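You operate a simulated robot arm through the tools that you are given. There is no shell and no other tool.

The job below is to be done with a simulated two-armed robot. You get a single attempt, and the scene is never put back.

## Task
The mantel clock has stopped: wind it and set it to twenty past seven.
Fine: wind the key to its end; open the clock door, set the minute hand exactly, and shut the door again.

The check looks at the end state, three seconds after you hand in, the way a careful person would. Anything else that was tipped, shoved, dropped, spilled or broken makes it a failure.

## Robot
Two 6-joint arms with two-finger grippers on one trunk that stands fixed in place. Base frame: the origin is at the foot of the trunk, x ahead of it, y to its left, z up. Lengths are in mm, angles in degrees, forces in N, time in s.
The left shoulder is at [30, 178, 1188], the right one opposite. With the tool pointing down near the work surface each hand reaches from about 460 to 840 mm from the base axis, measured 20 degrees to its own side. Payload 2.54 kg a hand.
Tool frame (each hand has its own): the origin (TCP) lies between the finger pads and is the grasp point; the fingertips stand 30 mm ahead of it; z points along the fingers, y is the line along which they close. The gripper opens to 116 mm; its body begins 95 mm behind the TCP.
Orientation is that of the tool frame in the base frame, as a unit quaternion [x, y, z, w]. With the fingers straight down and closing along the base's y, the tool's x points along the base's -x, its y along +y and its z along -z.

## Interface
- The arms move only by the tool move_arm. It takes "left_increments", "right_increments" or both (then of equal length, played together; a hand with none holds still); each is text: rows parted by semicolons, each of 7 numbers parted by spaces: the shift along the base's x, y, z in mm, then the turn, a rotation vector about the base's x, y, z in degrees, then the closure, from 0 (fully open) to 1 (shut). In form: tx ty tz rx ry rz gripper; .... A call has 1 to 20 rows; each row shifts and turns the commanded pose from where the row before left it. Rows are played at 5 a second. More than 50 mm and 8.6 degrees between two rows, or a gripper value outside its range, and nothing of the call is played. Where a pose cannot be reached the arm comes as near as it can. A force on the tool above 40 N (or 10 N above the force at the start of the call, whichever is more), or a blocked arm, ends the call early, and 0.2 s more pass. The fingers move at their own pace (about 153 mm/s each) and stop on an object; they squeeze with about 31 N. The grip force told is the motor's: it shows also when the fingers shut on nothing. Time passes only in rows, and 0.2 s behind the last, so rows that do not move let the fingers close. It gives the time, the measured TCP pose, the force on the tool (base axes), the opening and the grip force at its end, in the units of the frame above (readings bear some noise), with the torque about the TCP (base axes, N m) and any sound that the robot's microphone picked up.
- Cameras (640 x 400 px; columns grow to the right, rows downward): "scene" is now at [43.9, -0.7, 1903.6]; the picture's right is [-0.02, -1.00, 0.00], its down [-0.81, 0.02, -0.58] and it looks along [0.58, -0.01, -0.81] (base axes); focal length 315 px, centre (320, 200). "left" rides on the left gripper at [69, 15, -122] in its tool frame; the picture's right is [-0.21, 0.98, 0.00], its down [-0.83, -0.18, -0.53] and it looks along [-0.52, -0.11, 0.85] (tool axes); focal length 251 px, centre (320, 200). "right" rides on the right gripper at [69, -15, -122] in its tool frame; the picture's right is [0.21, 0.98, 0.00], its down [-0.83, 0.18, -0.53] and it looks along [-0.52, 0.11, 0.85] (tool axes); focal length 251 px, centre (320, 200). There is no depth. A picture from a camera that has moved, and an enlarged one, comes with that camera's place and axes in the base frame and with its lens.
- snapshot(camera): a new picture of that camera. No time passes.
- move_column(by): moves the trunk up (or, below 0, down) by that many mm; the arms and the scene camera ride with it, the base frame stays. It gives what a move gives, with no picture.
- turn_head(pan, tilt): turns the head with the scene camera to pan (to the left, within 143 degrees either way) and tilt (down, from -29 to 69), counted from straight ahead of the robot. It gives what a move gives.
- zoom(camera, box): a new picture of the part [left, top, right, bottom] of that camera's present view, enlarged. No time passes.
- job_done(): hands the job in; it is judged then, once.

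Places have to be worked out from the pictures, the camera data and where the tool is seen. Open the grippers and draw the arms clear of the work before you hand the job in, unless the task says otherwise.

The tools are called as name(argument=value, ...) on one line, values as JSON. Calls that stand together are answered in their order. move_arm: Moves the arms, as the interface text tells. Its arguments: {"type":"object","properties":{"left_increments":{"type":"string"},"right_increments":{"type":"string"}},"required":[]} The other tools are called the same way: move_column (by) moves the trunk up or down; turn_head (pan, tilt) turns the head that bears the scene camera; snapshot (camera) takes a picture; zoom (camera, box) takes an enlarged picture of a part of a camera's view; job_done () hands the job in.

At the start:

```text
t: 0.0
left_eef_pos: [488.1, 133.3, 1410.4]
left_orientation: [-0.002, 1.0, 0.0, 0.001]
left_force: [-0.9, 0.5, 0.2]
left_ft_torque: [-0.01, 0.0, -0.01]
left_width: 115.8
left_grip_force: 0.1
right_eef_pos: [525.0, -279.4, 1418.3]
right_orientation: [-0.001, 1.0, 0.0, 0.0]
right_force: [0.8, 0.5, -0.6]
right_ft_torque: [0.01, 0.01, 0.02]
right_width: 115.9
right_grip_force: 0.2
trunk travel left (down, up): [-400.0, 140.0]
head pan, tilt (commanded): [-1.3, 54.5]
```

scene: 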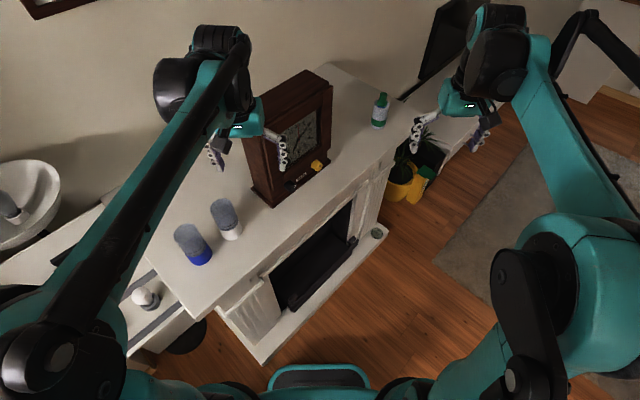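
right: 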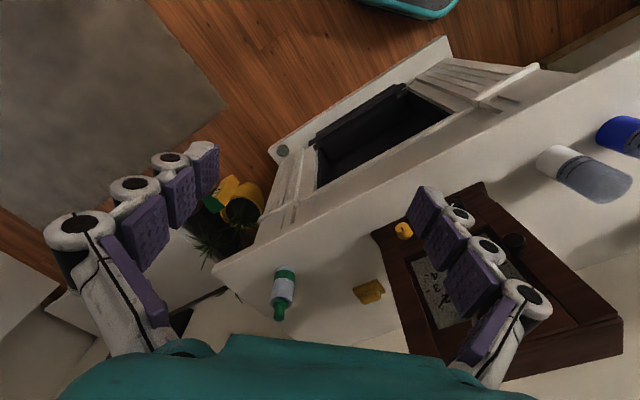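
left: 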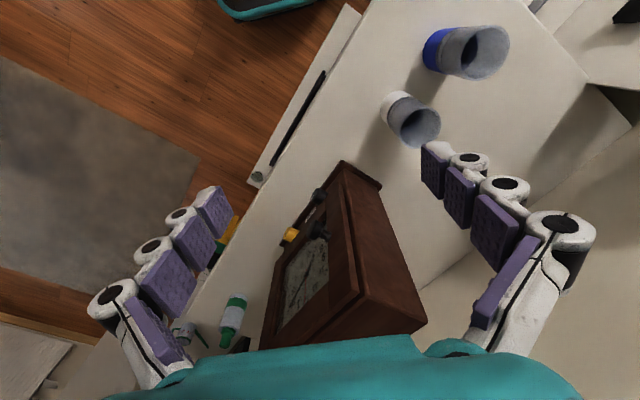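

The pictures show a wooden mantel clock on a mantel shelf, with cups, a bottle and a key-like yellow thing near it. I'll look closer at the clock from several cameras before moving.

zoom(camera="scene", box=[220, 50, 420, 220])

zoom(camera="right", box=[340, 170, 640, 390])

zoom(camera="left", box=[220, 150, 440, 360])

```text
2.35 times, centred on (320, 135) of scene
camera zoom: at [43.9, -0.7, 1903.6], right [-0.02, -1.0, 0.0], down [-0.81, 0.02, -0.58], along [0.58, -0.01, -0.81], focal length 741 px, centre (320, 353)
```

zoom: 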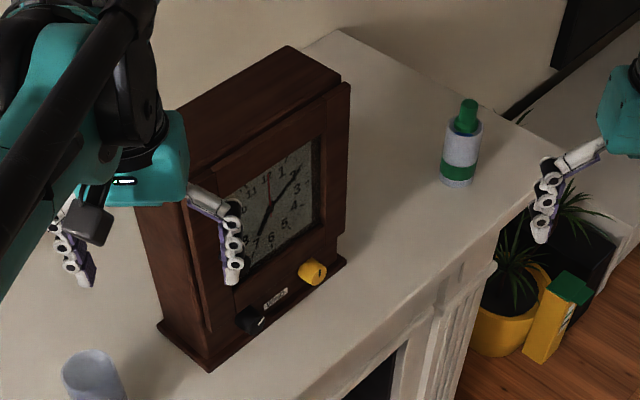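

```text
1.82 times, centred on (490, 280) of right
camera zoom: at [457.5, -294.4, 1539.6], right [-0.21, 0.98, 0.0], down [0.83, 0.18, 0.53], along [0.52, 0.11, -0.85], focal length 457 px, centre (11, 54)
```

zoom: 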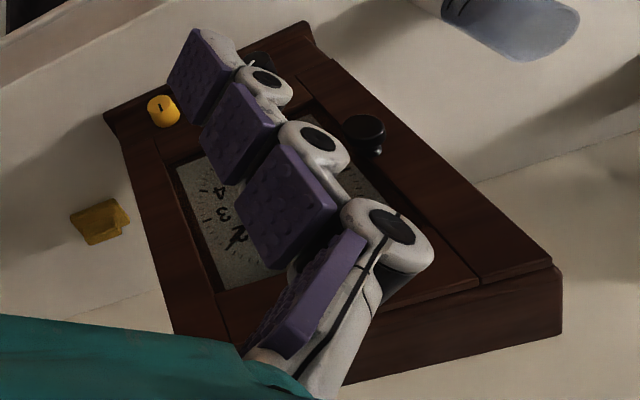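

```text
1.90 times, centred on (330, 255) of left
camera zoom: at [419.0, 146.5, 1532.5], right [0.21, 0.98, 0.0], down [0.83, -0.18, 0.54], along [0.52, -0.11, -0.84], focal length 479 px, centre (301, 95)
```

zoom: 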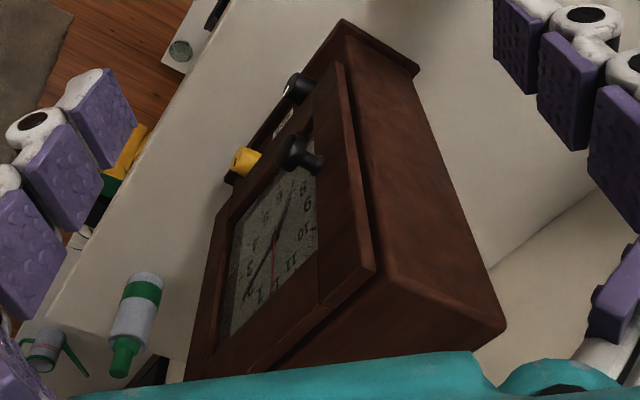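

The left arm blocks the scene camera's view of the clock face, whose front seems to face about (-0.69,-0.73) with its base near z≈985. I'll draw the left arm back and to the left, well above everything, to see the clock clearly.

move_arm(left_increments="-20 40 10 0 0 0 0; -20 40 10 0 0 0 0; -20 40 0 0 0 0 0; -20 40 0 0 0 0 0; 0 40 0 0 0 0 0; 0 0 0 0 0 0 0")

snapshot(camera="scene")

zoom(camera="scene", box=[220, 50, 380, 220])

snapshot(camera="left")

```text
t: 1.4
left_eef_pos: [406.6, 330.6, 1431.3]
left_orientation: [0.0, 1.0, 0.001, 0.001]
left_force: [-0.1, -0.2, 0.1]
left_ft_torque: [0.04, 0.0, 0.02]
left_width: 116.0
left_grip_force: 0.0
right_eef_pos: [524.9, -280.1, 1416.3]
right_orientation: [0.0, 1.0, 0.0, 0.0]
right_force: [0.1, -0.3, -0.8]
right_ft_torque: [0.04, -0.01, 0.0]
right_width: 116.0
right_grip_force: 0.2
trunk travel left (down, up): [-400.0, 140.0]
head pan, tilt (commanded): [-1.3, 54.5]
```

```text
taken
camera scene: at [43.4, -1.6, 1903.6], right [-0.02, -1.0, 0.0], down [-0.81, 0.02, -0.58], along [0.58, -0.01, -0.81], focal length 315 px, centre (320, 200)
```

scene: 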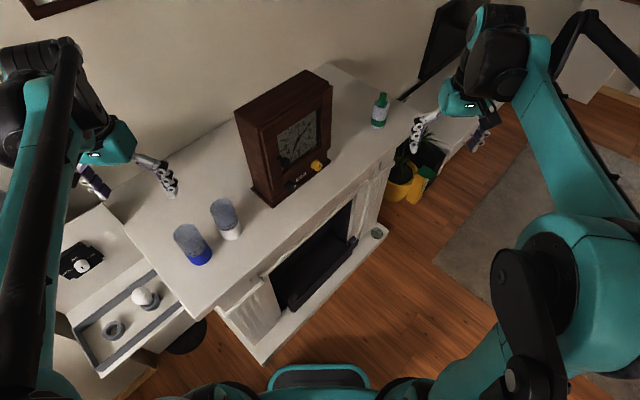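

```text
2.35 times, centred on (300, 135) of scene
camera zoom: at [43.4, -1.6, 1903.6], right [-0.02, -1.0, 0.0], down [-0.81, 0.02, -0.58], along [0.58, -0.01, -0.81], focal length 741 px, centre (367, 353)
```

zoom: 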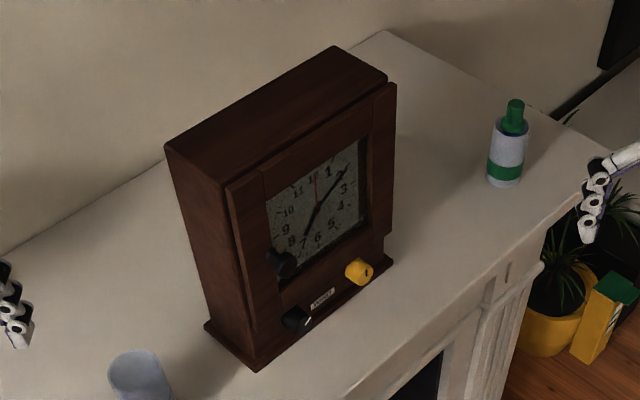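

```text
taken
camera left: at [338.0, 345.2, 1553.4], right [0.21, 0.98, 0.0], down [0.82, -0.18, 0.54], along [0.52, -0.11, -0.84], focal length 251 px, centre (320, 200)
```

left: 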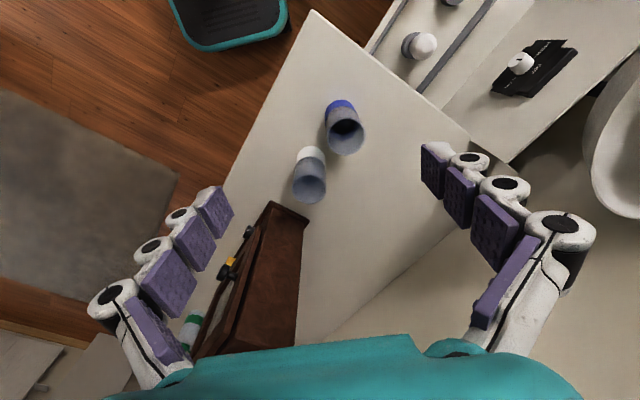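

The clock shows a door with a black pull at its left side, a black knob lower left, a yellow knob lower right and a label between them. I'll zoom tightly on these.

zoom(camera="scene", box=[270, 100, 340, 200])

zoom(camera="scene", box=[284, 155, 330, 190])

zoom(camera="scene", box=[272, 105, 328, 160])

zoom(camera="right", box=[340, 210, 440, 310])

```text
4.00 times, centred on (305, 150) of scene
camera zoom: at [43.4, -1.6, 1903.6], right [-0.02, -1.0, 0.0], down [-0.81, 0.02, -0.58], along [0.58, -0.01, -0.81], focal length 1260 px, centre (380, 400)
```

zoom: 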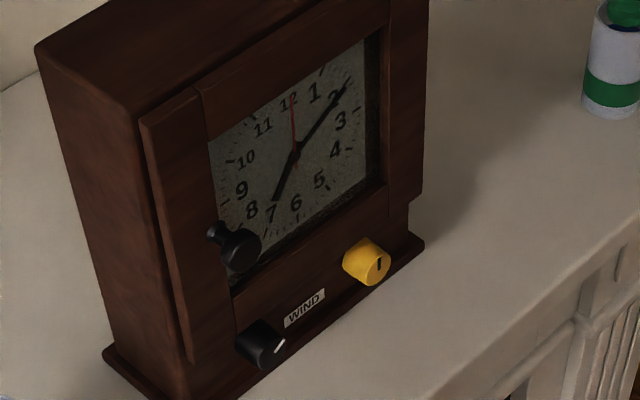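

```text
11.43 times, centred on (307, 172) of scene
camera zoom: at [43.4, -1.6, 1903.6], right [-0.02, -1.0, 0.0], down [-0.81, 0.02, -0.58], along [0.58, -0.01, -0.81], focal length 3599 px, centre (469, 514)
```

zoom: 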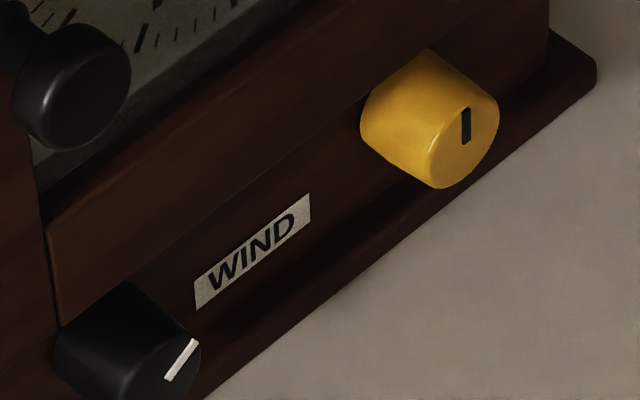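

```text
7.27 times, centred on (300, 132) of scene
camera zoom: at [43.4, -1.6, 1903.6], right [-0.02, -1.0, 0.0], down [-0.81, 0.02, -0.58], along [0.58, -0.01, -0.81], focal length 2290 px, centre (466, 691)
```

zoom: 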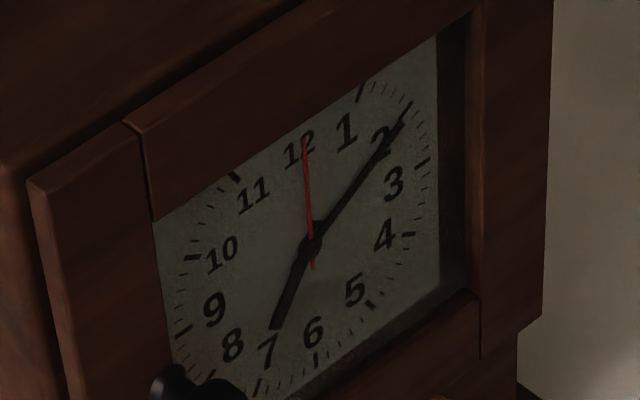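

```text
4.00 times, centred on (390, 260) of right
camera zoom: at [457.1, -295.1, 1539.6], right [-0.21, 0.98, 0.0], down [0.83, 0.18, 0.53], along [0.52, 0.12, -0.85], focal length 1006 px, centre (40, -40)
```

zoom: 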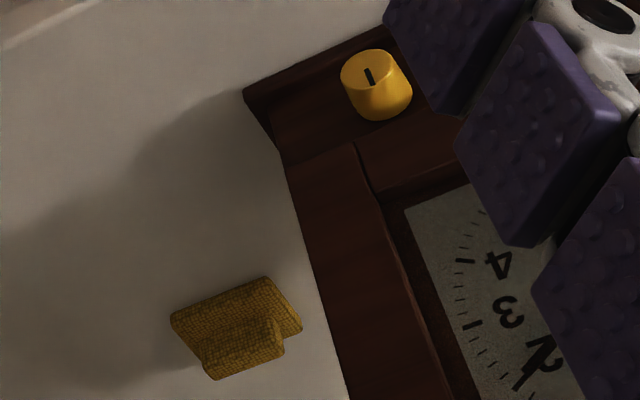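

I estimate the mantel near z≈1000, the clock front facing (-0.71,-0.71) with the plane x+y≈815, knobs near z≈1067 and the dial centre near (791,52,1203). I'll bring the right hand, tilted 45° toward the clock but ~180 mm off it, to look with its camera.

move_arm(right_increments="0 0 0 0 0 7.5 0; 0 0 0 0 0 7.5 0; 0 0 0 0 0 7.5 0; 0 0 0 0 0 7.5 0; 0 0 0 0 0 7.5 0; 0 0 0 0 0 7.5 0; 10 15 -20 5.3 -5.3 0 0; 10 15 -20 5.3 -5.3 0 0; 10 15 -20 5.3 -5.3 0 0; 10 15 -20 5.3 -5.3 0 0; 10 15 -20 5.3 -5.3 0 0; 10 15 -20 5.3 -5.3 0 0; 0 0 0 0 0 0 0")

snapshot(camera="right")

snapshot(camera="scene")

```text
t: 4.2
left_eef_pos: [406.0, 332.6, 1430.6]
left_orientation: [-0.002, 1.0, 0.001, 0.0]
left_force: [-1.1, -0.4, 0.0]
left_ft_torque: [-0.02, 0.01, -0.02]
left_width: 116.0
left_grip_force: 0.1
right_eef_pos: [584.7, -187.2, 1297.5]
right_orientation: [-0.354, 0.853, 0.147, 0.355]
right_force: [0.2, 1.0, 0.0]
right_ft_torque: [0.0, -0.01, -0.06]
right_width: 116.1
right_grip_force: 0.0
trunk travel left (down, up): [-400.0, 140.0]
head pan, tilt (commanded): [-1.3, 54.5]
```

```text
taken
camera right: at [501.3, -295.4, 1334.8], right [-0.8, 0.58, -0.15], down [0.02, 0.27, 0.96], along [0.6, 0.76, -0.23], focal length 251 px, centre (320, 200)
```

right: 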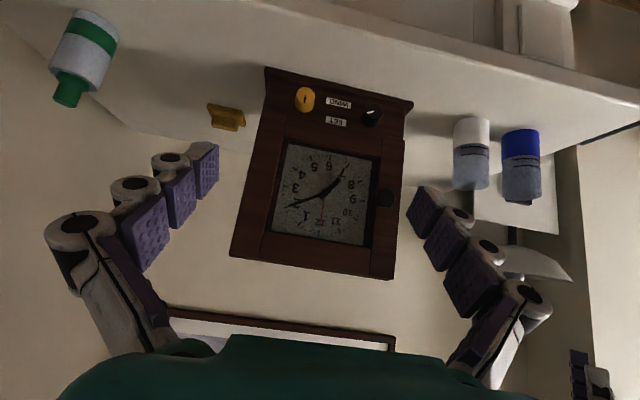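

```text
taken
camera scene: at [43.1, -0.3, 1903.6], right [-0.02, -1.0, 0.0], down [-0.81, 0.02, -0.58], along [0.58, -0.01, -0.81], focal length 315 px, centre (320, 200)
```

scene: 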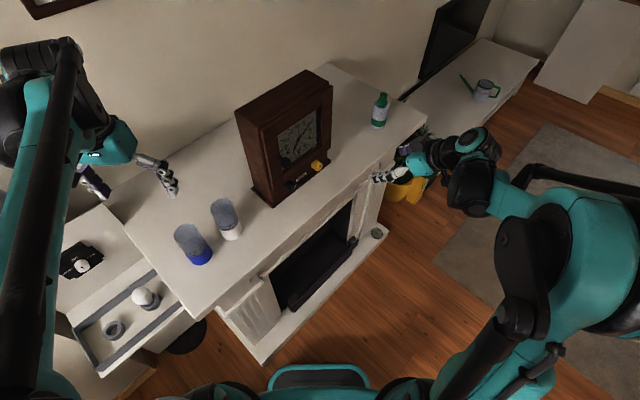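

The right camera now sees the whole clock front (upside down), with two labels between the knobs. I'll zoom in on the labels, the knobs and the dial.

zoom(camera="right", box=[280, 75, 400, 140])

zoom(camera="right", box=[270, 135, 410, 250])

zoom(camera="right", box=[220, 60, 430, 290])

zoom(camera="right", box=[190, 85, 270, 145])

```text
5.33 times, centred on (340, 108) of right
camera zoom: at [501.3, -295.4, 1334.8], right [-0.8, 0.58, -0.15], down [0.02, 0.27, 0.96], along [0.6, 0.76, -0.23], focal length 1341 px, centre (213, 693)
```

zoom: 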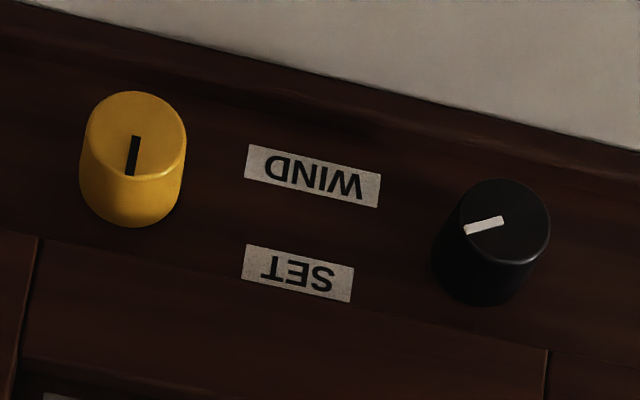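

```text
3.48 times, centred on (340, 192) of right
camera zoom: at [501.3, -295.4, 1334.8], right [-0.8, 0.58, -0.15], down [0.02, 0.27, 0.96], along [0.6, 0.76, -0.23], focal length 875 px, centre (250, 226)
```

zoom: 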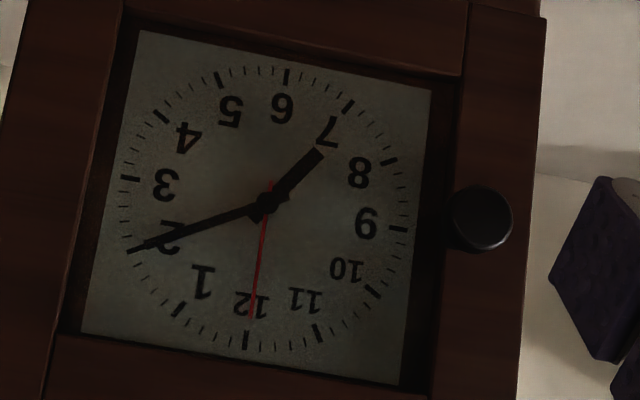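

```text
1.74 times, centred on (325, 175) of right
camera zoom: at [501.3, -295.4, 1334.8], right [-0.8, 0.58, -0.15], down [0.02, 0.27, 0.96], along [0.6, 0.76, -0.23], focal length 437 px, centre (311, 244)
```

zoom: 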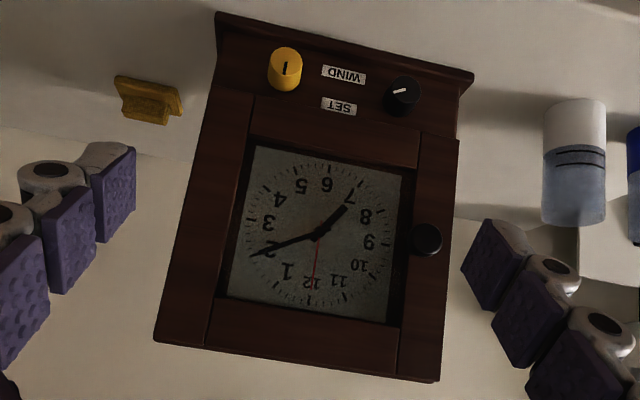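

```text
6.67 times, centred on (230, 115) of right
camera zoom: at [501.3, -295.4, 1334.8], right [-0.8, 0.58, -0.15], down [0.02, 0.27, 0.96], along [0.6, 0.76, -0.23], focal length 1676 px, centre (920, 767)
```

zoom: 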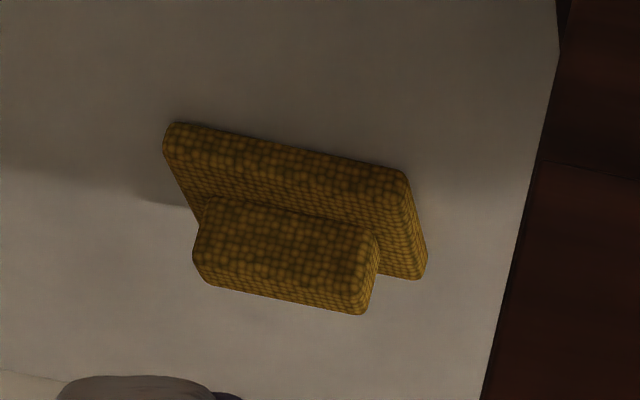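

The black knob's marker and the minute hand both point at 2 o'clock (10 min), so black is likely SET and yellow (marker at 12) is WIND; the dial reads 7:10. I place the yellow cap near (794,-14,1055). I'll bring the right hand level, in line with the yellow knob but about 150 mm short of it.

move_arm(right_increments="17 11 -37 5.3 -5.3 0 0; 17 11 -37 5.3 -5.3 0 0; 17 11 -37 5.3 -5.3 0 0; 17 11 -37 5.3 -5.3 0 0; 17 11 -37 5.3 -5.3 0 0; 17 11 -37 5.3 -5.3 0 0; 0 0 0 0 0 0 0; 0 0 0 0 0 0 0")

snapshot(camera="right")

snapshot(camera="scene")

```text
t: 6.0
left_eef_pos: [407.0, 331.2, 1430.2]
left_orientation: [0.0, 1.0, 0.0, 0.001]
left_force: [0.4, 0.0, -0.3]
left_ft_torque: [0.05, 0.04, 0.04]
left_width: 115.8
left_grip_force: 0.1
right_eef_pos: [713.0, -129.9, 1084.0]
right_orientation: [-0.272, 0.654, 0.272, 0.652]
right_force: [0.2, 0.4, 0.0]
right_ft_torque: [0.02, -0.04, -0.01]
right_width: 116.0
right_grip_force: 0.1
right hand out of reach, approached as far as the arm can: row 4, 5, 6
trunk travel left (down, up): [-400.0, 140.0]
head pan, tilt (commanded): [-1.3, 54.5]
```

```text
taken
camera right: at [638.5, -227.5, 1015.7], right [-0.69, 0.69, -0.21], down [-0.5, -0.25, 0.83], along [0.52, 0.68, 0.52], focal length 251 px, centre (320, 200)
```

right: 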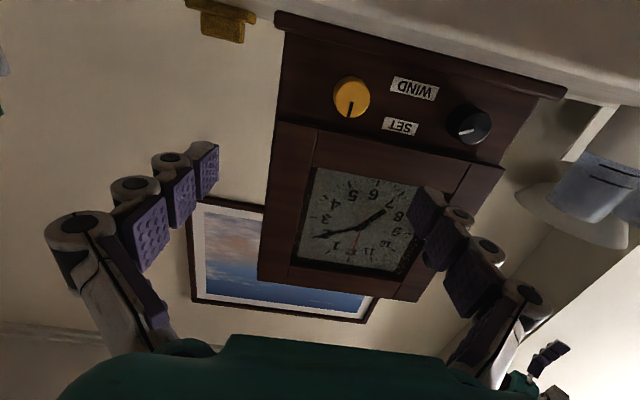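

```text
taken
camera scene: at [44.4, -0.8, 1903.6], right [-0.02, -1.0, 0.0], down [-0.81, 0.02, -0.58], along [0.58, -0.01, -0.81], focal length 315 px, centre (320, 200)
```

scene: 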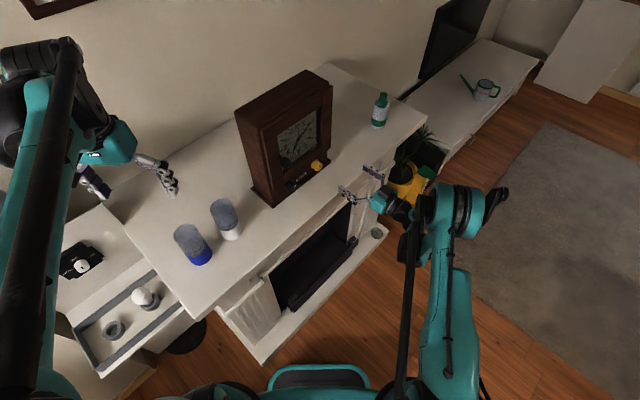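

The arm stopped slightly off the commanded spot (out of reach for that fold), but the tool is level and points at (0.71,0.71,0). I'll zoom in on the knobs from here to refine their places.

zoom(camera="right", box=[270, 10, 580, 180])

zoom(camera="scene", box=[250, 120, 530, 290])

move_arm(right_increments="0 0 0 0 0 0 0")

```text
2.06 times, centred on (425, 95) of right
camera zoom: at [638.5, -227.5, 1015.7], right [-0.69, 0.69, -0.21], down [-0.5, -0.25, 0.83], along [0.52, 0.68, 0.52], focal length 519 px, centre (103, 417)
```

zoom: 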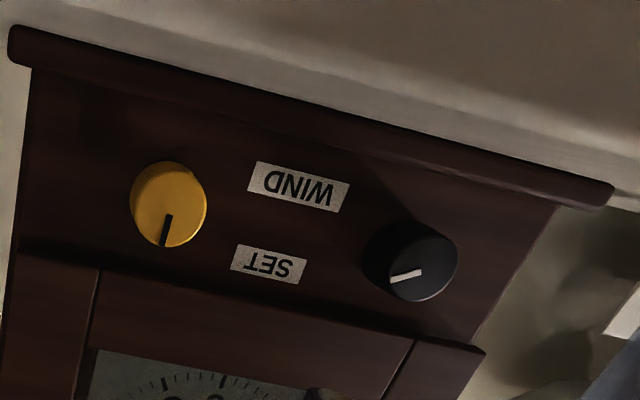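

```text
2.29 times, centred on (390, 205) of scene
camera zoom: at [44.4, -0.8, 1903.6], right [-0.02, -1.0, 0.0], down [-0.81, 0.02, -0.58], along [0.58, -0.01, -0.81], focal length 720 px, centre (160, 189)
```

zoom: 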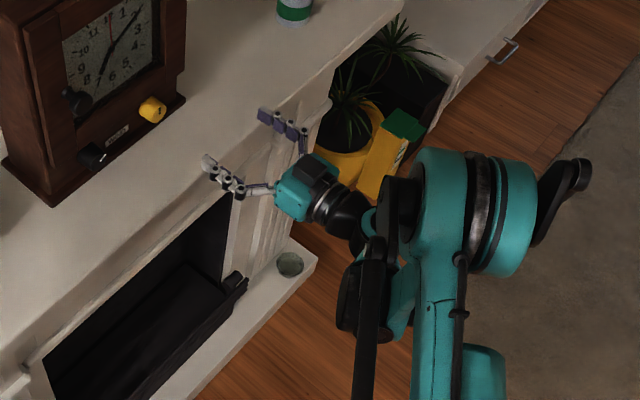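

```text
t: 6.4
left_eef_pos: [407.2, 331.4, 1429.8]
left_orientation: [-0.001, 1.0, 0.001, 0.001]
left_force: [0.8, 1.7, 0.7]
left_ft_torque: [0.04, -0.03, -0.02]
left_width: 116.1
left_grip_force: 0.0
right_eef_pos: [713.1, -129.6, 1084.2]
right_orientation: [-0.272, 0.654, 0.271, 0.652]
right_force: [0.3, -0.7, 0.0]
right_ft_torque: [0.02, 0.02, 0.01]
right_width: 116.0
right_grip_force: 0.0
trunk travel left (down, up): [-400.0, 140.0]
head pan, tilt (commanded): [-1.3, 54.5]
```

The yellow cap triangulates to about (795,-14,1054). I'll line the hand up with the knob axis, narrow the fingers, and roll it −90° (counter-clockwise) so there's room to turn the key clockwise.

move_arm(right_increments="-0.25 2.6 -2.3 -5.3 -5.3 0 0.3; -0.25 2.6 -2.3 -5.3 -5.3 0 0.4; -0.25 2.6 -2.3 -5.3 -5.3 0 0.45; -0.25 2.6 -2.3 -5.3 -5.3 0 0.45; -0.25 2.6 -2.3 -5.3 -5.3 0 0.45; -0.25 2.6 -2.3 -5.3 -5.3 0 0.45; -0.25 2.6 -2.3 -5.3 -5.3 0 0.45; -0.25 2.6 -2.3 -5.3 -5.3 0 0.45; -0.25 2.6 -2.3 -5.3 -5.3 0 0.45; -0.25 2.6 -2.3 -5.3 -5.3 0 0.45; -0.25 2.6 -2.3 -5.3 -5.3 0 0.45; -0.25 2.6 -2.3 -5.3 -5.3 0 0.45; 0 0 0 0 0 0 0.45")

snapshot(camera="right")

zoom(camera="scene", box=[250, 100, 530, 275])

```text
t: 9.2
left_eef_pos: [407.4, 330.3, 1431.0]
left_orientation: [-0.001, 1.0, 0.001, 0.002]
left_force: [-0.2, 0.4, -0.2]
left_ft_torque: [-0.02, 0.01, 0.01]
left_width: 116.2
left_grip_force: 0.1
right_eef_pos: [721.5, -100.2, 1064.5]
right_orientation: [-0.647, 0.312, -0.232, 0.656]
right_force: [-0.4, -0.1, 0.8]
right_ft_torque: [0.0, 0.01, 0.02]
right_width: 63.8
right_grip_force: 0.1
right hand out of reach, approached as far as the arm can: row 3, 6, 8, 10, 12
trunk travel left (down, up): [-400.0, 140.0]
head pan, tilt (commanded): [-1.3, 54.5]
```

```text
taken
camera right: at [685.9, -236.6, 1077.3], right [0.05, -0.1, -0.99], down [-0.97, 0.22, -0.07], along [0.22, 0.97, -0.08], focal length 251 px, centre (320, 200)
```

right: 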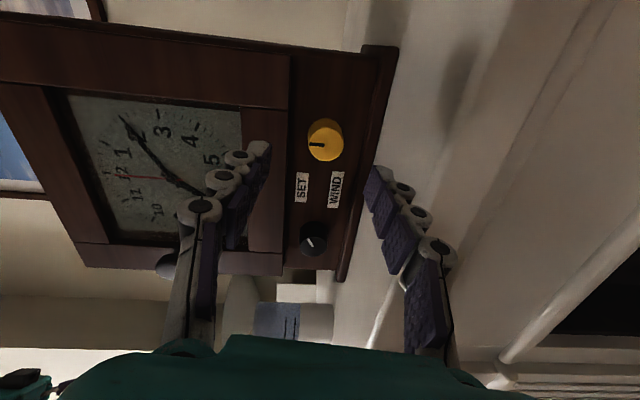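

```text
2.29 times, centred on (390, 188) of scene
camera zoom: at [43.8, -0.8, 1903.6], right [-0.02, -1.0, 0.0], down [-0.81, 0.02, -0.58], along [0.58, -0.01, -0.81], focal length 720 px, centre (160, 229)
```

zoom: 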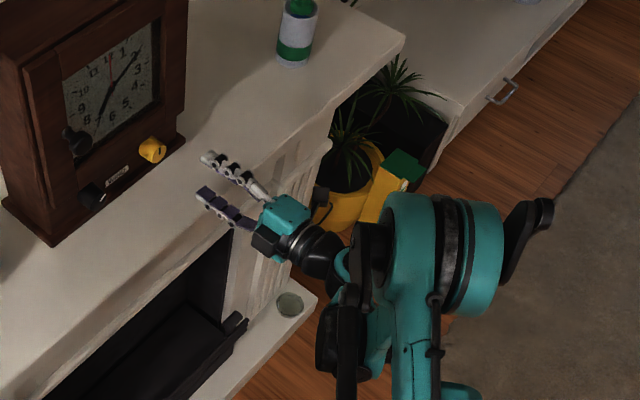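

The hand is now rolled about −84°, and the new view puts the yellow cap at about (796,-14,1055), agreeing with before. I'll advance about 60 mm along the axis while trimming the small lateral and height offsets, then check.

move_arm(right_increments="9 12 -2.3 0.33 -0.33 0 0.45; 9 12 -2.3 0.33 -0.33 0 0.45; 9 12 -2.3 0.33 -0.33 0 0.45; 9 12 -2.3 0.33 -0.33 0 0.45; 0 0 0 0 0 0 0.45")

snapshot(camera="right")

zoom(camera="scene", box=[260, 110, 420, 220])

```text
t: 10.4
left_eef_pos: [407.1, 330.5, 1430.8]
left_orientation: [-0.001, 1.0, 0.001, 0.001]
left_force: [0.2, 0.0, -0.2]
left_ft_torque: [0.01, -0.01, -0.01]
left_width: 116.1
left_grip_force: 0.2
right_eef_pos: [750.3, -51.8, 1076.8]
right_orientation: [-0.637, 0.312, -0.23, 0.666]
right_force: [-0.7, -0.4, 0.6]
right_ft_torque: [0.0, 0.01, 0.0]
right_width: 63.7
right_grip_force: 0.1
right hand out of reach, approached as far as the arm can: row 2, 3, 4
trunk travel left (down, up): [-400.0, 140.0]
head pan, tilt (commanded): [-1.3, 54.5]
```

```text
taken
camera right: at [714.6, -187.8, 1085.0], right [0.06, -0.07, -1.0], down [-0.97, 0.22, -0.07], along [0.22, 0.97, -0.06], focal length 251 px, centre (320, 200)
```

right: 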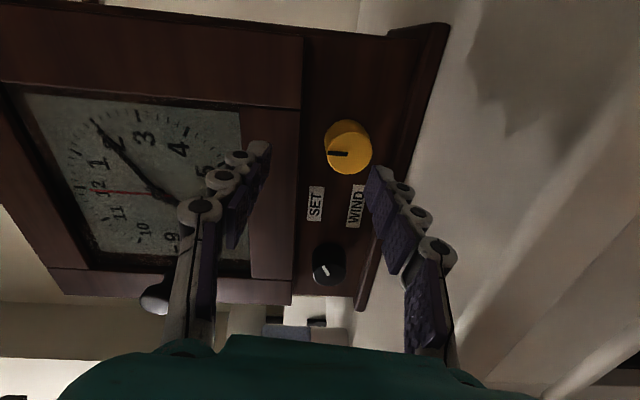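

```text
3.64 times, centred on (340, 165) of scene
camera zoom: at [43.8, -1.1, 1903.6], right [-0.02, -1.0, 0.0], down [-0.81, 0.02, -0.58], along [0.58, -0.01, -0.81], focal length 1145 px, centre (247, 327)
```

zoom: 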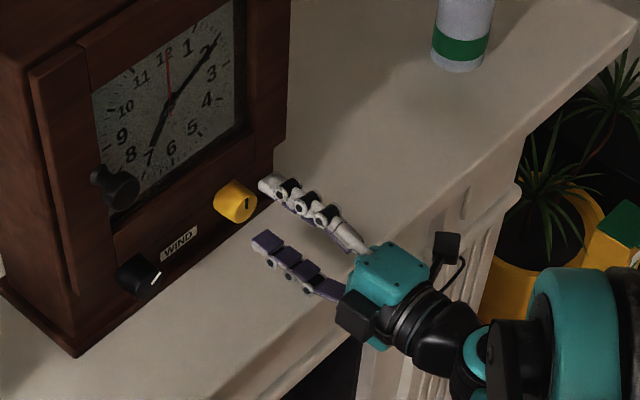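

The arm can't get low enough: it ended at z≈1077 rather than 1055, so the trunk should come down. I'll back off the clock, raise the hand 150 mm and then lower the trunk by 150 mm.

move_arm(right_increments="-21 -21 0 0 0 0 0.45; -21 -21 0 0 0 0 0.45; 0 0 38 0 0 0 0.45; 0 0 38 0 0 0 0.45; 0 0 38 0 0 0 0.45; 0 0 38 0 0 0 0.45; 0 0 0 0 0 0 0.45")

```text
t: 12.0
left_eef_pos: [407.6, 329.9, 1430.1]
left_orientation: [0.0, 1.0, 0.001, 0.001]
left_force: [0.4, 0.4, -0.6]
left_ft_torque: [-0.02, 0.0, -0.01]
left_width: 116.0
left_grip_force: 0.0
right_eef_pos: [721.4, -98.4, 1230.4]
right_orientation: [-0.637, 0.313, -0.229, 0.666]
right_force: [-0.1, 0.5, -0.9]
right_ft_torque: [0.0, -0.02, 0.04]
right_width: 63.9
right_grip_force: 0.0
right hand out of reach, approached as far as the arm can: row 2
trunk travel left (down, up): [-400.0, 140.0]
head pan, tilt (commanded): [-1.3, 54.5]
```

The hand is now at (721,-98,1230), clear of the clock. I'll lower the trunk by 150 mm, which puts it back at about z≈1080 with the shoulder near 1038.

move_column(by=-150)

snapshot(camera="scene")

snapshot(camera="right")

```text
t: 13.8
left_eef_pos: [406.8, 331.0, 1280.2]
left_orientation: [-0.001, 1.0, 0.001, 0.001]
left_force: [0.2, 0.2, -0.5]
left_ft_torque: [-0.02, -0.01, 0.02]
left_width: 116.1
left_grip_force: 0.0
right_eef_pos: [720.6, -95.9, 1080.9]
right_orientation: [-0.638, 0.313, -0.228, 0.666]
right_force: [0.4, -0.7, 0.3]
right_ft_torque: [-0.01, -0.01, 0.0]
right_width: 63.9
right_grip_force: 0.1
trunk travel left (down, up): [-250.0, 290.0]
head pan, tilt (commanded): [-1.3, 54.5]
```

```text
taken
camera scene: at [43.6, -0.6, 1753.7], right [-0.02, -1.0, 0.0], down [-0.81, 0.02, -0.58], along [0.58, -0.01, -0.81], focal length 315 px, centre (320, 200)
```

scene: 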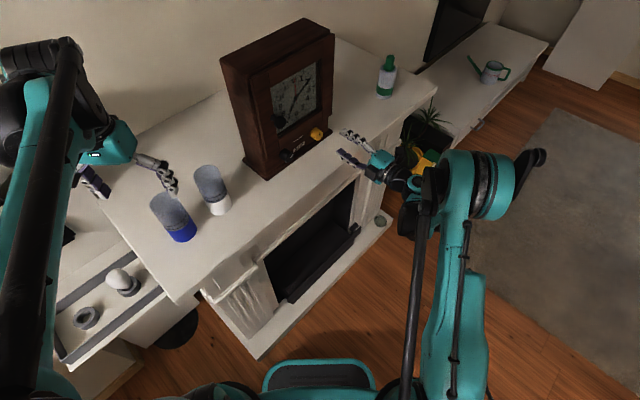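

```text
taken
camera right: at [685.0, -232.9, 1088.3], right [0.06, -0.07, -1.0], down [-0.97, 0.22, -0.07], along [0.22, 0.97, -0.06], focal length 251 px, centre (320, 200)
```

right: 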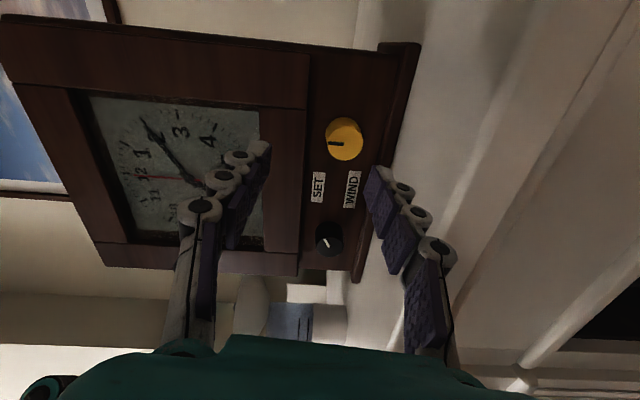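

With the trunk down, the cap again works out at about (796,-14,1054), and the hand is 111 mm short of it. I'll advance 60 mm on its axis and lower 27 mm, with the fingers narrowed to ~56 mm.

move_arm(right_increments="9.7 11.3 -6.75 0 0 0 0.5; 9.7 11.3 -6.75 0 0 0 0.52; 9.7 11.3 -6.75 0 0 0 0.52; 9.7 11.3 -6.75 0 0 0 0.52; 0 0 0 0 0 0 0.52")

snapshot(camera="right")

zoom(camera="scene", box=[260, 80, 420, 200])

```text
t: 14.9
left_eef_pos: [407.0, 330.1, 1279.9]
left_orientation: [-0.001, 1.0, 0.001, 0.0]
left_force: [-0.7, 0.0, 0.6]
left_ft_torque: [0.0, 0.0, 0.04]
left_width: 115.9
left_grip_force: 0.1
right_eef_pos: [758.9, -51.4, 1053.3]
right_orientation: [-0.637, 0.314, -0.228, 0.666]
right_force: [-0.4, -0.2, -0.4]
right_ft_torque: [-0.02, 0.01, 0.02]
right_width: 55.5
right_grip_force: 0.0
trunk travel left (down, up): [-250.0, 290.0]
head pan, tilt (commanded): [-1.3, 54.5]
```

```text
taken
camera right: at [723.5, -187.5, 1061.0], right [0.06, -0.07, -1.0], down [-0.97, 0.22, -0.07], along [0.22, 0.97, -0.06], focal length 251 px, centre (320, 200)
```

right: 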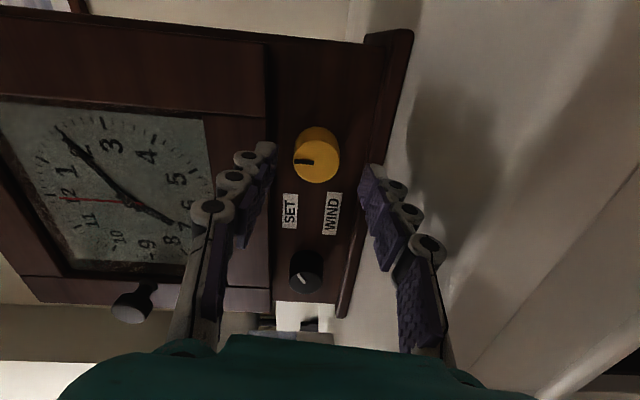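

```text
3.33 times, centred on (340, 140) of scene
camera zoom: at [43.5, -0.9, 1753.6], right [-0.02, -1.0, 0.0], down [-0.81, 0.02, -0.58], along [0.58, -0.01, -0.81], focal length 1050 px, centre (253, 400)
```

zoom: 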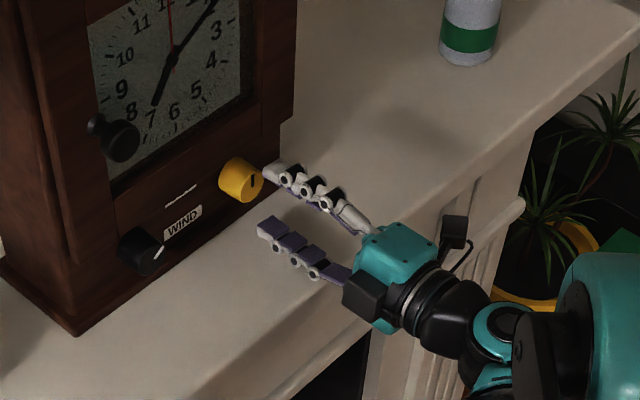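

The cap is about 50 mm ahead on the tool axis and centred; the panel plane is about 27 mm behind the cap. I'll advance 40 mm so the pads overlap the knob by ~20 mm, then check.

move_arm(right_increments="7.1 7.1 0 0 0 0 0.52; 7.1 7.1 0 0 0 0 0.52; 7.1 7.1 0 0 0 0 0.52; 7.0 7.0 0 0 0 0 0.52; 0 0 0 0 0 0 0.52")

snapshot(camera="right")

zoom(camera="scene", box=[280, 100, 380, 170])

```text
t: 16.1
left_eef_pos: [403.9, 329.6, 1283.4]
left_orientation: [-0.001, 1.0, 0.002, 0.003]
left_force: [0.5, -0.2, -0.5]
left_ft_torque: [0.05, 0.06, -0.02]
left_width: 116.2
left_grip_force: 0.2
right_eef_pos: [786.0, -25.6, 1055.7]
right_orientation: [-0.635, 0.314, -0.23, 0.667]
right_force: [-17.5, -18.4, 12.3]
right_ft_torque: [0.92, -0.78, 0.14]
right_width: 74.1
right_grip_force: 12.2
trunk travel left (down, up): [-250.0, 290.0]
head pan, tilt (commanded): [-1.3, 54.5]
```

```text
taken
camera right: at [750.0, -161.8, 1063.3], right [0.06, -0.07, -1.0], down [-0.97, 0.22, -0.07], along [0.23, 0.97, -0.05], focal length 251 px, centre (320, 200)
```

right: 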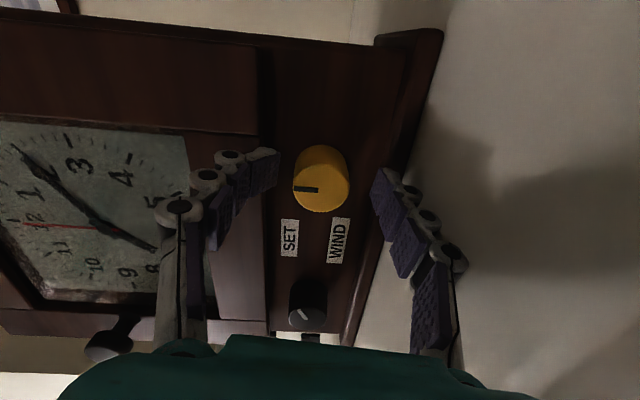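

```text
5.71 times, centred on (330, 135) of scene
camera zoom: at [38.2, -4.4, 1753.8], right [-0.02, -1.0, 0.0], down [-0.81, 0.02, -0.58], along [0.58, -0.01, -0.81], focal length 1800 px, centre (263, 571)
```

zoom: 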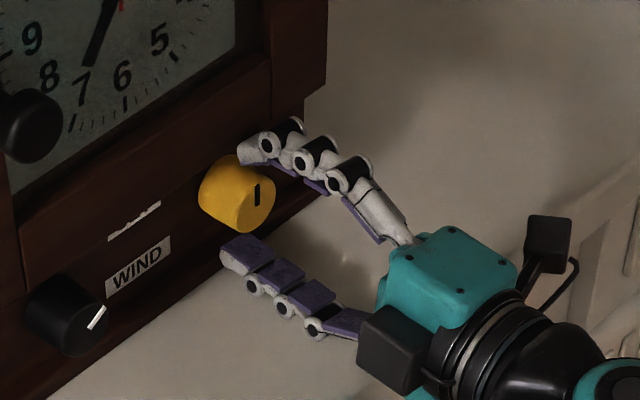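

Force of ~25 N: the upper finger has run into the door's lower rail, which stands proud just above the knob. I'll back off at once by ~25 mm.

move_arm(right_increments="-9 -9 0 0 0 0 0.52; -9 -9 0 0 0 0 0.52; 0 0 0 0 0 0 0.52")

snapshot(camera="right")

snapshot(camera="scene")

zoom(camera="scene", box=[220, 20, 400, 190])

```text
t: 16.9
left_eef_pos: [407.8, 331.2, 1280.3]
left_orientation: [-0.001, 1.0, 0.0, 0.001]
left_force: [0.4, 0.9, 0.9]
left_ft_torque: [-0.04, 0.01, -0.01]
left_width: 116.0
left_grip_force: 0.1
right_eef_pos: [771.2, -39.6, 1052.9]
right_orientation: [-0.637, 0.314, -0.228, 0.666]
right_force: [0.3, -0.2, 0.1]
right_ft_torque: [0.04, 0.03, -0.01]
right_width: 55.8
right_grip_force: 0.0
trunk travel left (down, up): [-250.0, 290.0]
head pan, tilt (commanded): [-1.3, 54.5]
```

```text
taken
camera right: at [735.4, -176.4, 1060.4], right [0.06, -0.07, -1.0], down [-0.97, 0.22, -0.07], along [0.22, 0.97, -0.06], focal length 251 px, centre (320, 200)
```

right: 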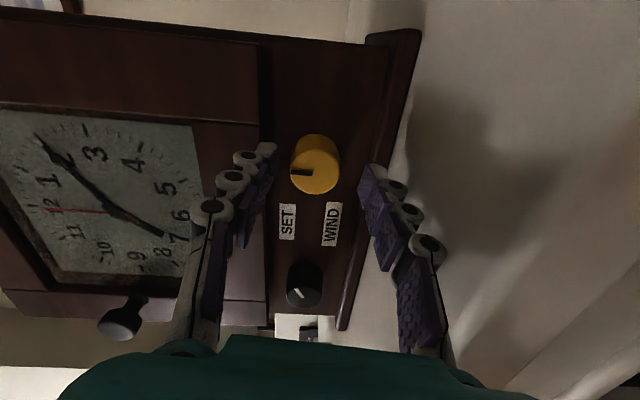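

```text
taken
camera scene: at [45.1, 0.7, 1753.5], right [-0.02, -1.0, 0.0], down [-0.81, 0.02, -0.58], along [0.58, -0.01, -0.81], focal length 315 px, centre (320, 200)
```

scene: 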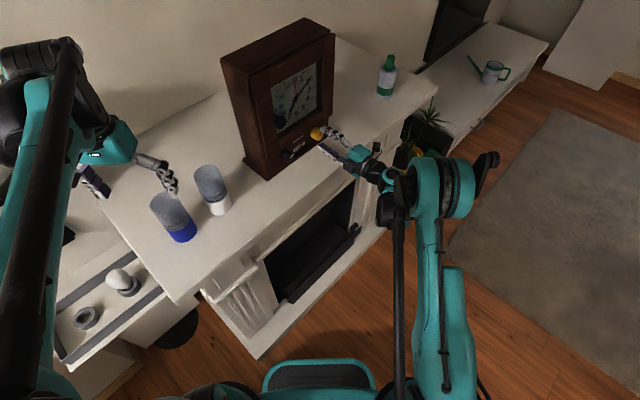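

```text
2.35 times, centred on (310, 105) of scene
camera zoom: at [45.1, 0.7, 1753.5], right [-0.02, -1.0, 0.0], down [-0.81, 0.02, -0.58], along [0.58, -0.01, -0.81], focal length 741 px, centre (344, 424)
```

zoom: 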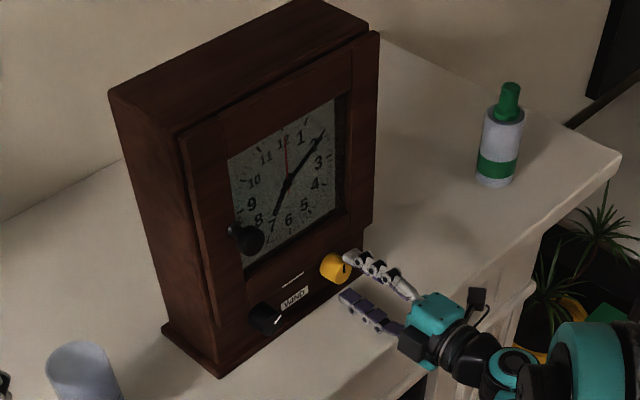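

The clock didn't move and the force is back to zero. The door's lower rail sits ~40 mm above the knob centre, so I'll roll to about −53° and narrow the fingers to ~48 mm before approaching again.

move_arm(right_increments="0 0 0 5.3 5.3 0 0.58; 0 0 0 5.3 5.3 0 0.58; 0 0 0 5.3 5.3 0 0.58; 0 0 0 5.3 5.3 0 0.58; 0 0 0 0 0 0 0.58")

snapshot(camera="right")

zoom(camera="scene", box=[280, 100, 380, 170])

```text
t: 18.1
left_eef_pos: [407.4, 330.8, 1280.2]
left_orientation: [-0.001, 1.0, 0.001, 0.002]
left_force: [1.0, -0.1, -0.1]
left_ft_torque: [0.01, 0.01, -0.03]
left_width: 115.9
left_grip_force: 0.0
right_eef_pos: [770.6, -41.8, 1053.0]
right_orientation: [-0.535, 0.467, -0.047, 0.703]
right_force: [0.1, -0.3, -0.4]
right_ft_torque: [-0.01, -0.02, -0.01]
right_width: 48.8
right_grip_force: 0.0
trunk travel left (down, up): [-250.0, 290.0]
head pan, tilt (commanded): [-1.3, 54.5]
```

```text
taken
camera right: at [730.1, -173.6, 1024.7], right [-0.3, 0.29, -0.91], down [-0.92, 0.17, 0.36], along [0.26, 0.94, 0.22], focal length 251 px, centre (320, 200)
```

right: 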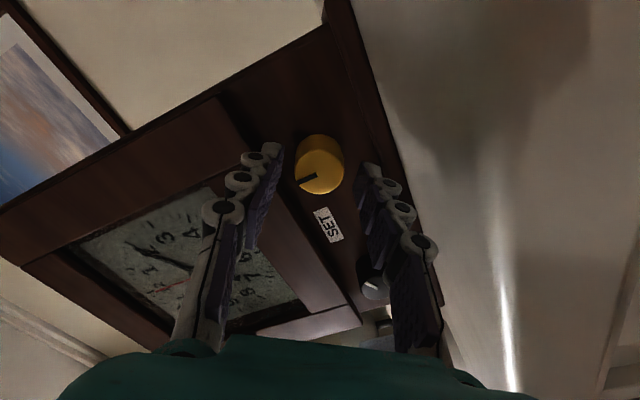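

```text
5.71 times, centred on (330, 135) of scene
camera zoom: at [43.8, -0.6, 1753.6], right [-0.02, -1.0, 0.0], down [-0.81, 0.02, -0.58], along [0.58, -0.01, -0.81], focal length 1800 px, centre (263, 571)
```

zoom: 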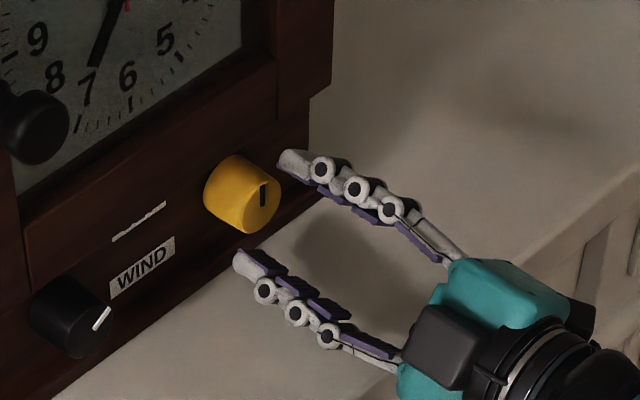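

The knob now sits between the fingers at the tip, about 37 mm ahead of the TCP. I'll trim ~3 mm sideways, advance 26 mm and watch the force.

move_arm(right_increments="5.3 7 0.33 0 0 0 0.58; 5.3 7 0.33 0 0 0 0.58; 5.3 7 0.33 0 0 0 0.58; 0 0 0 0 0 0 0.58")

snapshot(camera="right")

zoom(camera="scene", box=[280, 100, 380, 170])

```text
t: 19.1
left_eef_pos: [407.0, 330.9, 1281.2]
left_orientation: [-0.001, 1.0, 0.001, 0.001]
left_force: [-0.3, 0.6, -0.4]
left_ft_torque: [0.01, 0.01, 0.01]
left_width: 116.1
left_grip_force: 0.1
right_eef_pos: [785.9, -20.3, 1054.3]
right_orientation: [-0.535, 0.466, -0.047, 0.703]
right_force: [-0.4, -0.4, 0.2]
right_ft_torque: [-0.04, -0.02, 0.01]
right_width: 48.8
right_grip_force: 0.0
trunk travel left (down, up): [-250.0, 290.0]
head pan, tilt (commanded): [-1.3, 54.5]
```

```text
taken
camera right: at [746.2, -152.1, 1025.6], right [-0.3, 0.29, -0.91], down [-0.92, 0.17, 0.36], along [0.26, 0.94, 0.22], focal length 251 px, centre (320, 200)
```

right: 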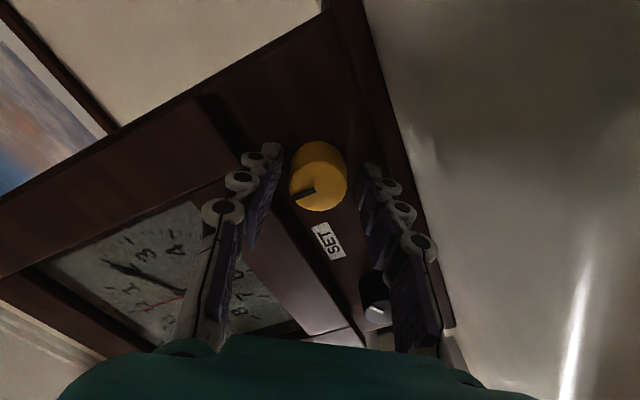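

```text
5.71 times, centred on (330, 135) of scene
camera zoom: at [43.8, -0.9, 1753.6], right [-0.02, -1.0, 0.0], down [-0.81, 0.02, -0.58], along [0.58, -0.01, -0.81], focal length 1800 px, centre (263, 571)
```

zoom: 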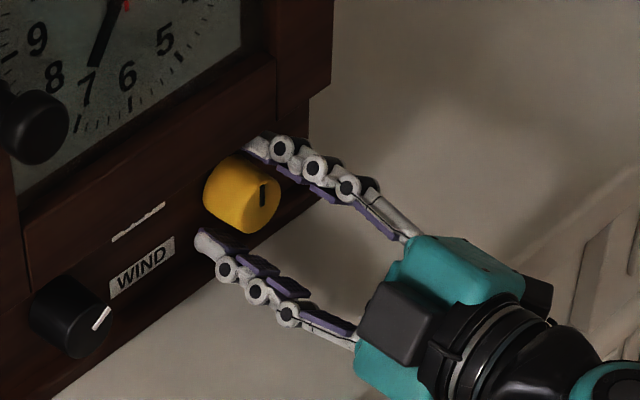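

The fingers straddle the yellow knob with no contact force. I'll close on it and read the forces.

move_arm(right_increments="0 0 0 0 0 0 0.65; 0 0 0 0 0 0 0.8; 0 0 0 0 0 0 1; 0 0 0 0 0 0 1; 0 0 0 0 0 0 1")

zoom(camera="right", box=[200, 100, 440, 320])

zoom(camera="scene", box=[280, 100, 380, 170])

```text
t: 20.4
left_eef_pos: [408.5, 330.5, 1280.1]
left_orientation: [-0.001, 1.0, 0.001, 0.001]
left_force: [-0.4, 0.6, -0.1]
left_ft_torque: [0.02, -0.01, -0.05]
left_width: 116.2
left_grip_force: 0.1
right_eef_pos: [786.5, -20.5, 1053.7]
right_orientation: [-0.535, 0.467, -0.048, 0.703]
right_force: [18.5, -0.6, 20.6]
right_ft_torque: [0.35, -0.32, -0.58]
right_width: 34.4
right_grip_force: 44.8
trunk travel left (down, up): [-250.0, 290.0]
head pan, tilt (commanded): [-1.3, 54.5]
```

```text
1.82 times, centred on (320, 210) of right
camera zoom: at [746.8, -152.7, 1026.1], right [-0.3, 0.29, -0.91], down [-0.92, 0.17, 0.36], along [0.26, 0.94, 0.22], focal length 457 px, centre (320, 182)
```

zoom: 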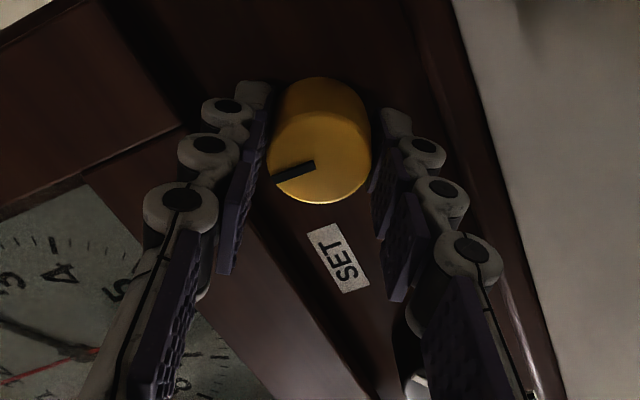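

```text
5.71 times, centred on (330, 135) of scene
camera zoom: at [44.2, -0.7, 1753.7], right [-0.02, -1.0, 0.0], down [-0.81, 0.02, -0.58], along [0.58, -0.01, -0.81], focal length 1800 px, centre (263, 571)
```

zoom: 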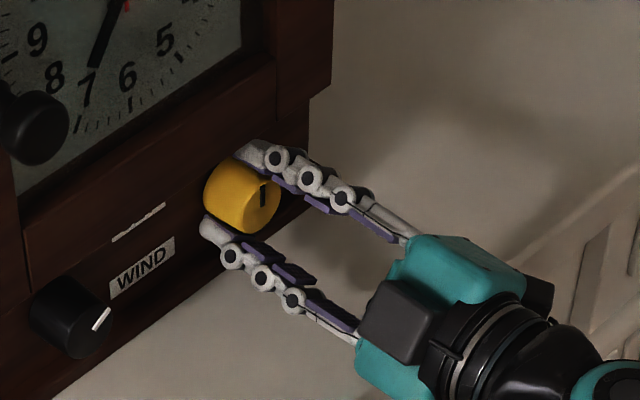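

The grip is on (width 34 mm = knob diameter), with ~25 N sideways along the closing line, so the hand is slightly off-centre. I'll shift the hand about 1.5 mm in the direction of that force to relax it.

move_arm(right_increments="0.6 -0.6 1.2 0 0 0 1; 0 0 0 0 0 0 1")

```text
t: 20.9
left_eef_pos: [407.4, 331.4, 1280.9]
left_orientation: [-0.001, 1.0, 0.001, 0.0]
left_force: [-0.4, 0.4, -0.9]
left_ft_torque: [-0.01, 0.03, 0.0]
left_width: 116.0
left_grip_force: 0.2
right_eef_pos: [786.4, -20.6, 1054.1]
right_orientation: [-0.536, 0.467, -0.047, 0.702]
right_force: [11.8, -1.5, 10.1]
right_ft_torque: [0.07, -0.02, -0.68]
right_width: 34.4
right_grip_force: 45.3
trunk travel left (down, up): [-250.0, 290.0]
head pan, tilt (commanded): [-1.3, 54.5]
```

The side force halved. Another ~1.5 mm should centre it.

move_arm(right_increments="1.2 -0.2 1.2 0 0 0 1; 0 0 0 0 0 0 1")

```text
t: 21.6
left_eef_pos: [407.1, 329.4, 1280.3]
left_orientation: [-0.001, 1.0, 0.001, 0.0]
left_force: [-0.4, -0.4, -0.1]
left_ft_torque: [0.02, 0.0, 0.0]
left_width: 116.2
left_grip_force: 0.1
right_eef_pos: [787.5, -20.4, 1055.1]
right_orientation: [-0.537, 0.466, -0.046, 0.702]
right_force: [-11.6, -3.5, -17.0]
right_ft_torque: [-0.53, 0.49, -0.2]
right_width: 34.2
right_grip_force: 45.4
trunk travel left (down, up): [-250.0, 290.0]
head pan, tilt (commanded): [-1.3, 54.5]
```

It overshot a little (now about −20 N). I'll come back about half of that step.

move_arm(right_increments="-0.5 0.2 -0.7 0 0 0 1; 0 0 0 0 0 0 1")

```text
t: 22.1
left_eef_pos: [407.3, 330.6, 1280.3]
left_orientation: [-0.001, 1.0, 0.002, 0.0]
left_force: [-0.1, -0.2, -0.5]
left_ft_torque: [0.01, -0.03, 0.02]
left_width: 115.8
left_grip_force: 0.1
right_eef_pos: [788.2, -21.2, 1054.8]
right_orientation: [-0.536, 0.466, -0.047, 0.702]
right_force: [-17.4, -4.0, -21.8]
right_ft_torque: [-0.44, 0.42, 0.74]
right_width: 34.2
right_grip_force: 45.0
trunk travel left (down, up): [-250.0, 290.0]
head pan, tilt (commanded): [-1.3, 54.5]
```

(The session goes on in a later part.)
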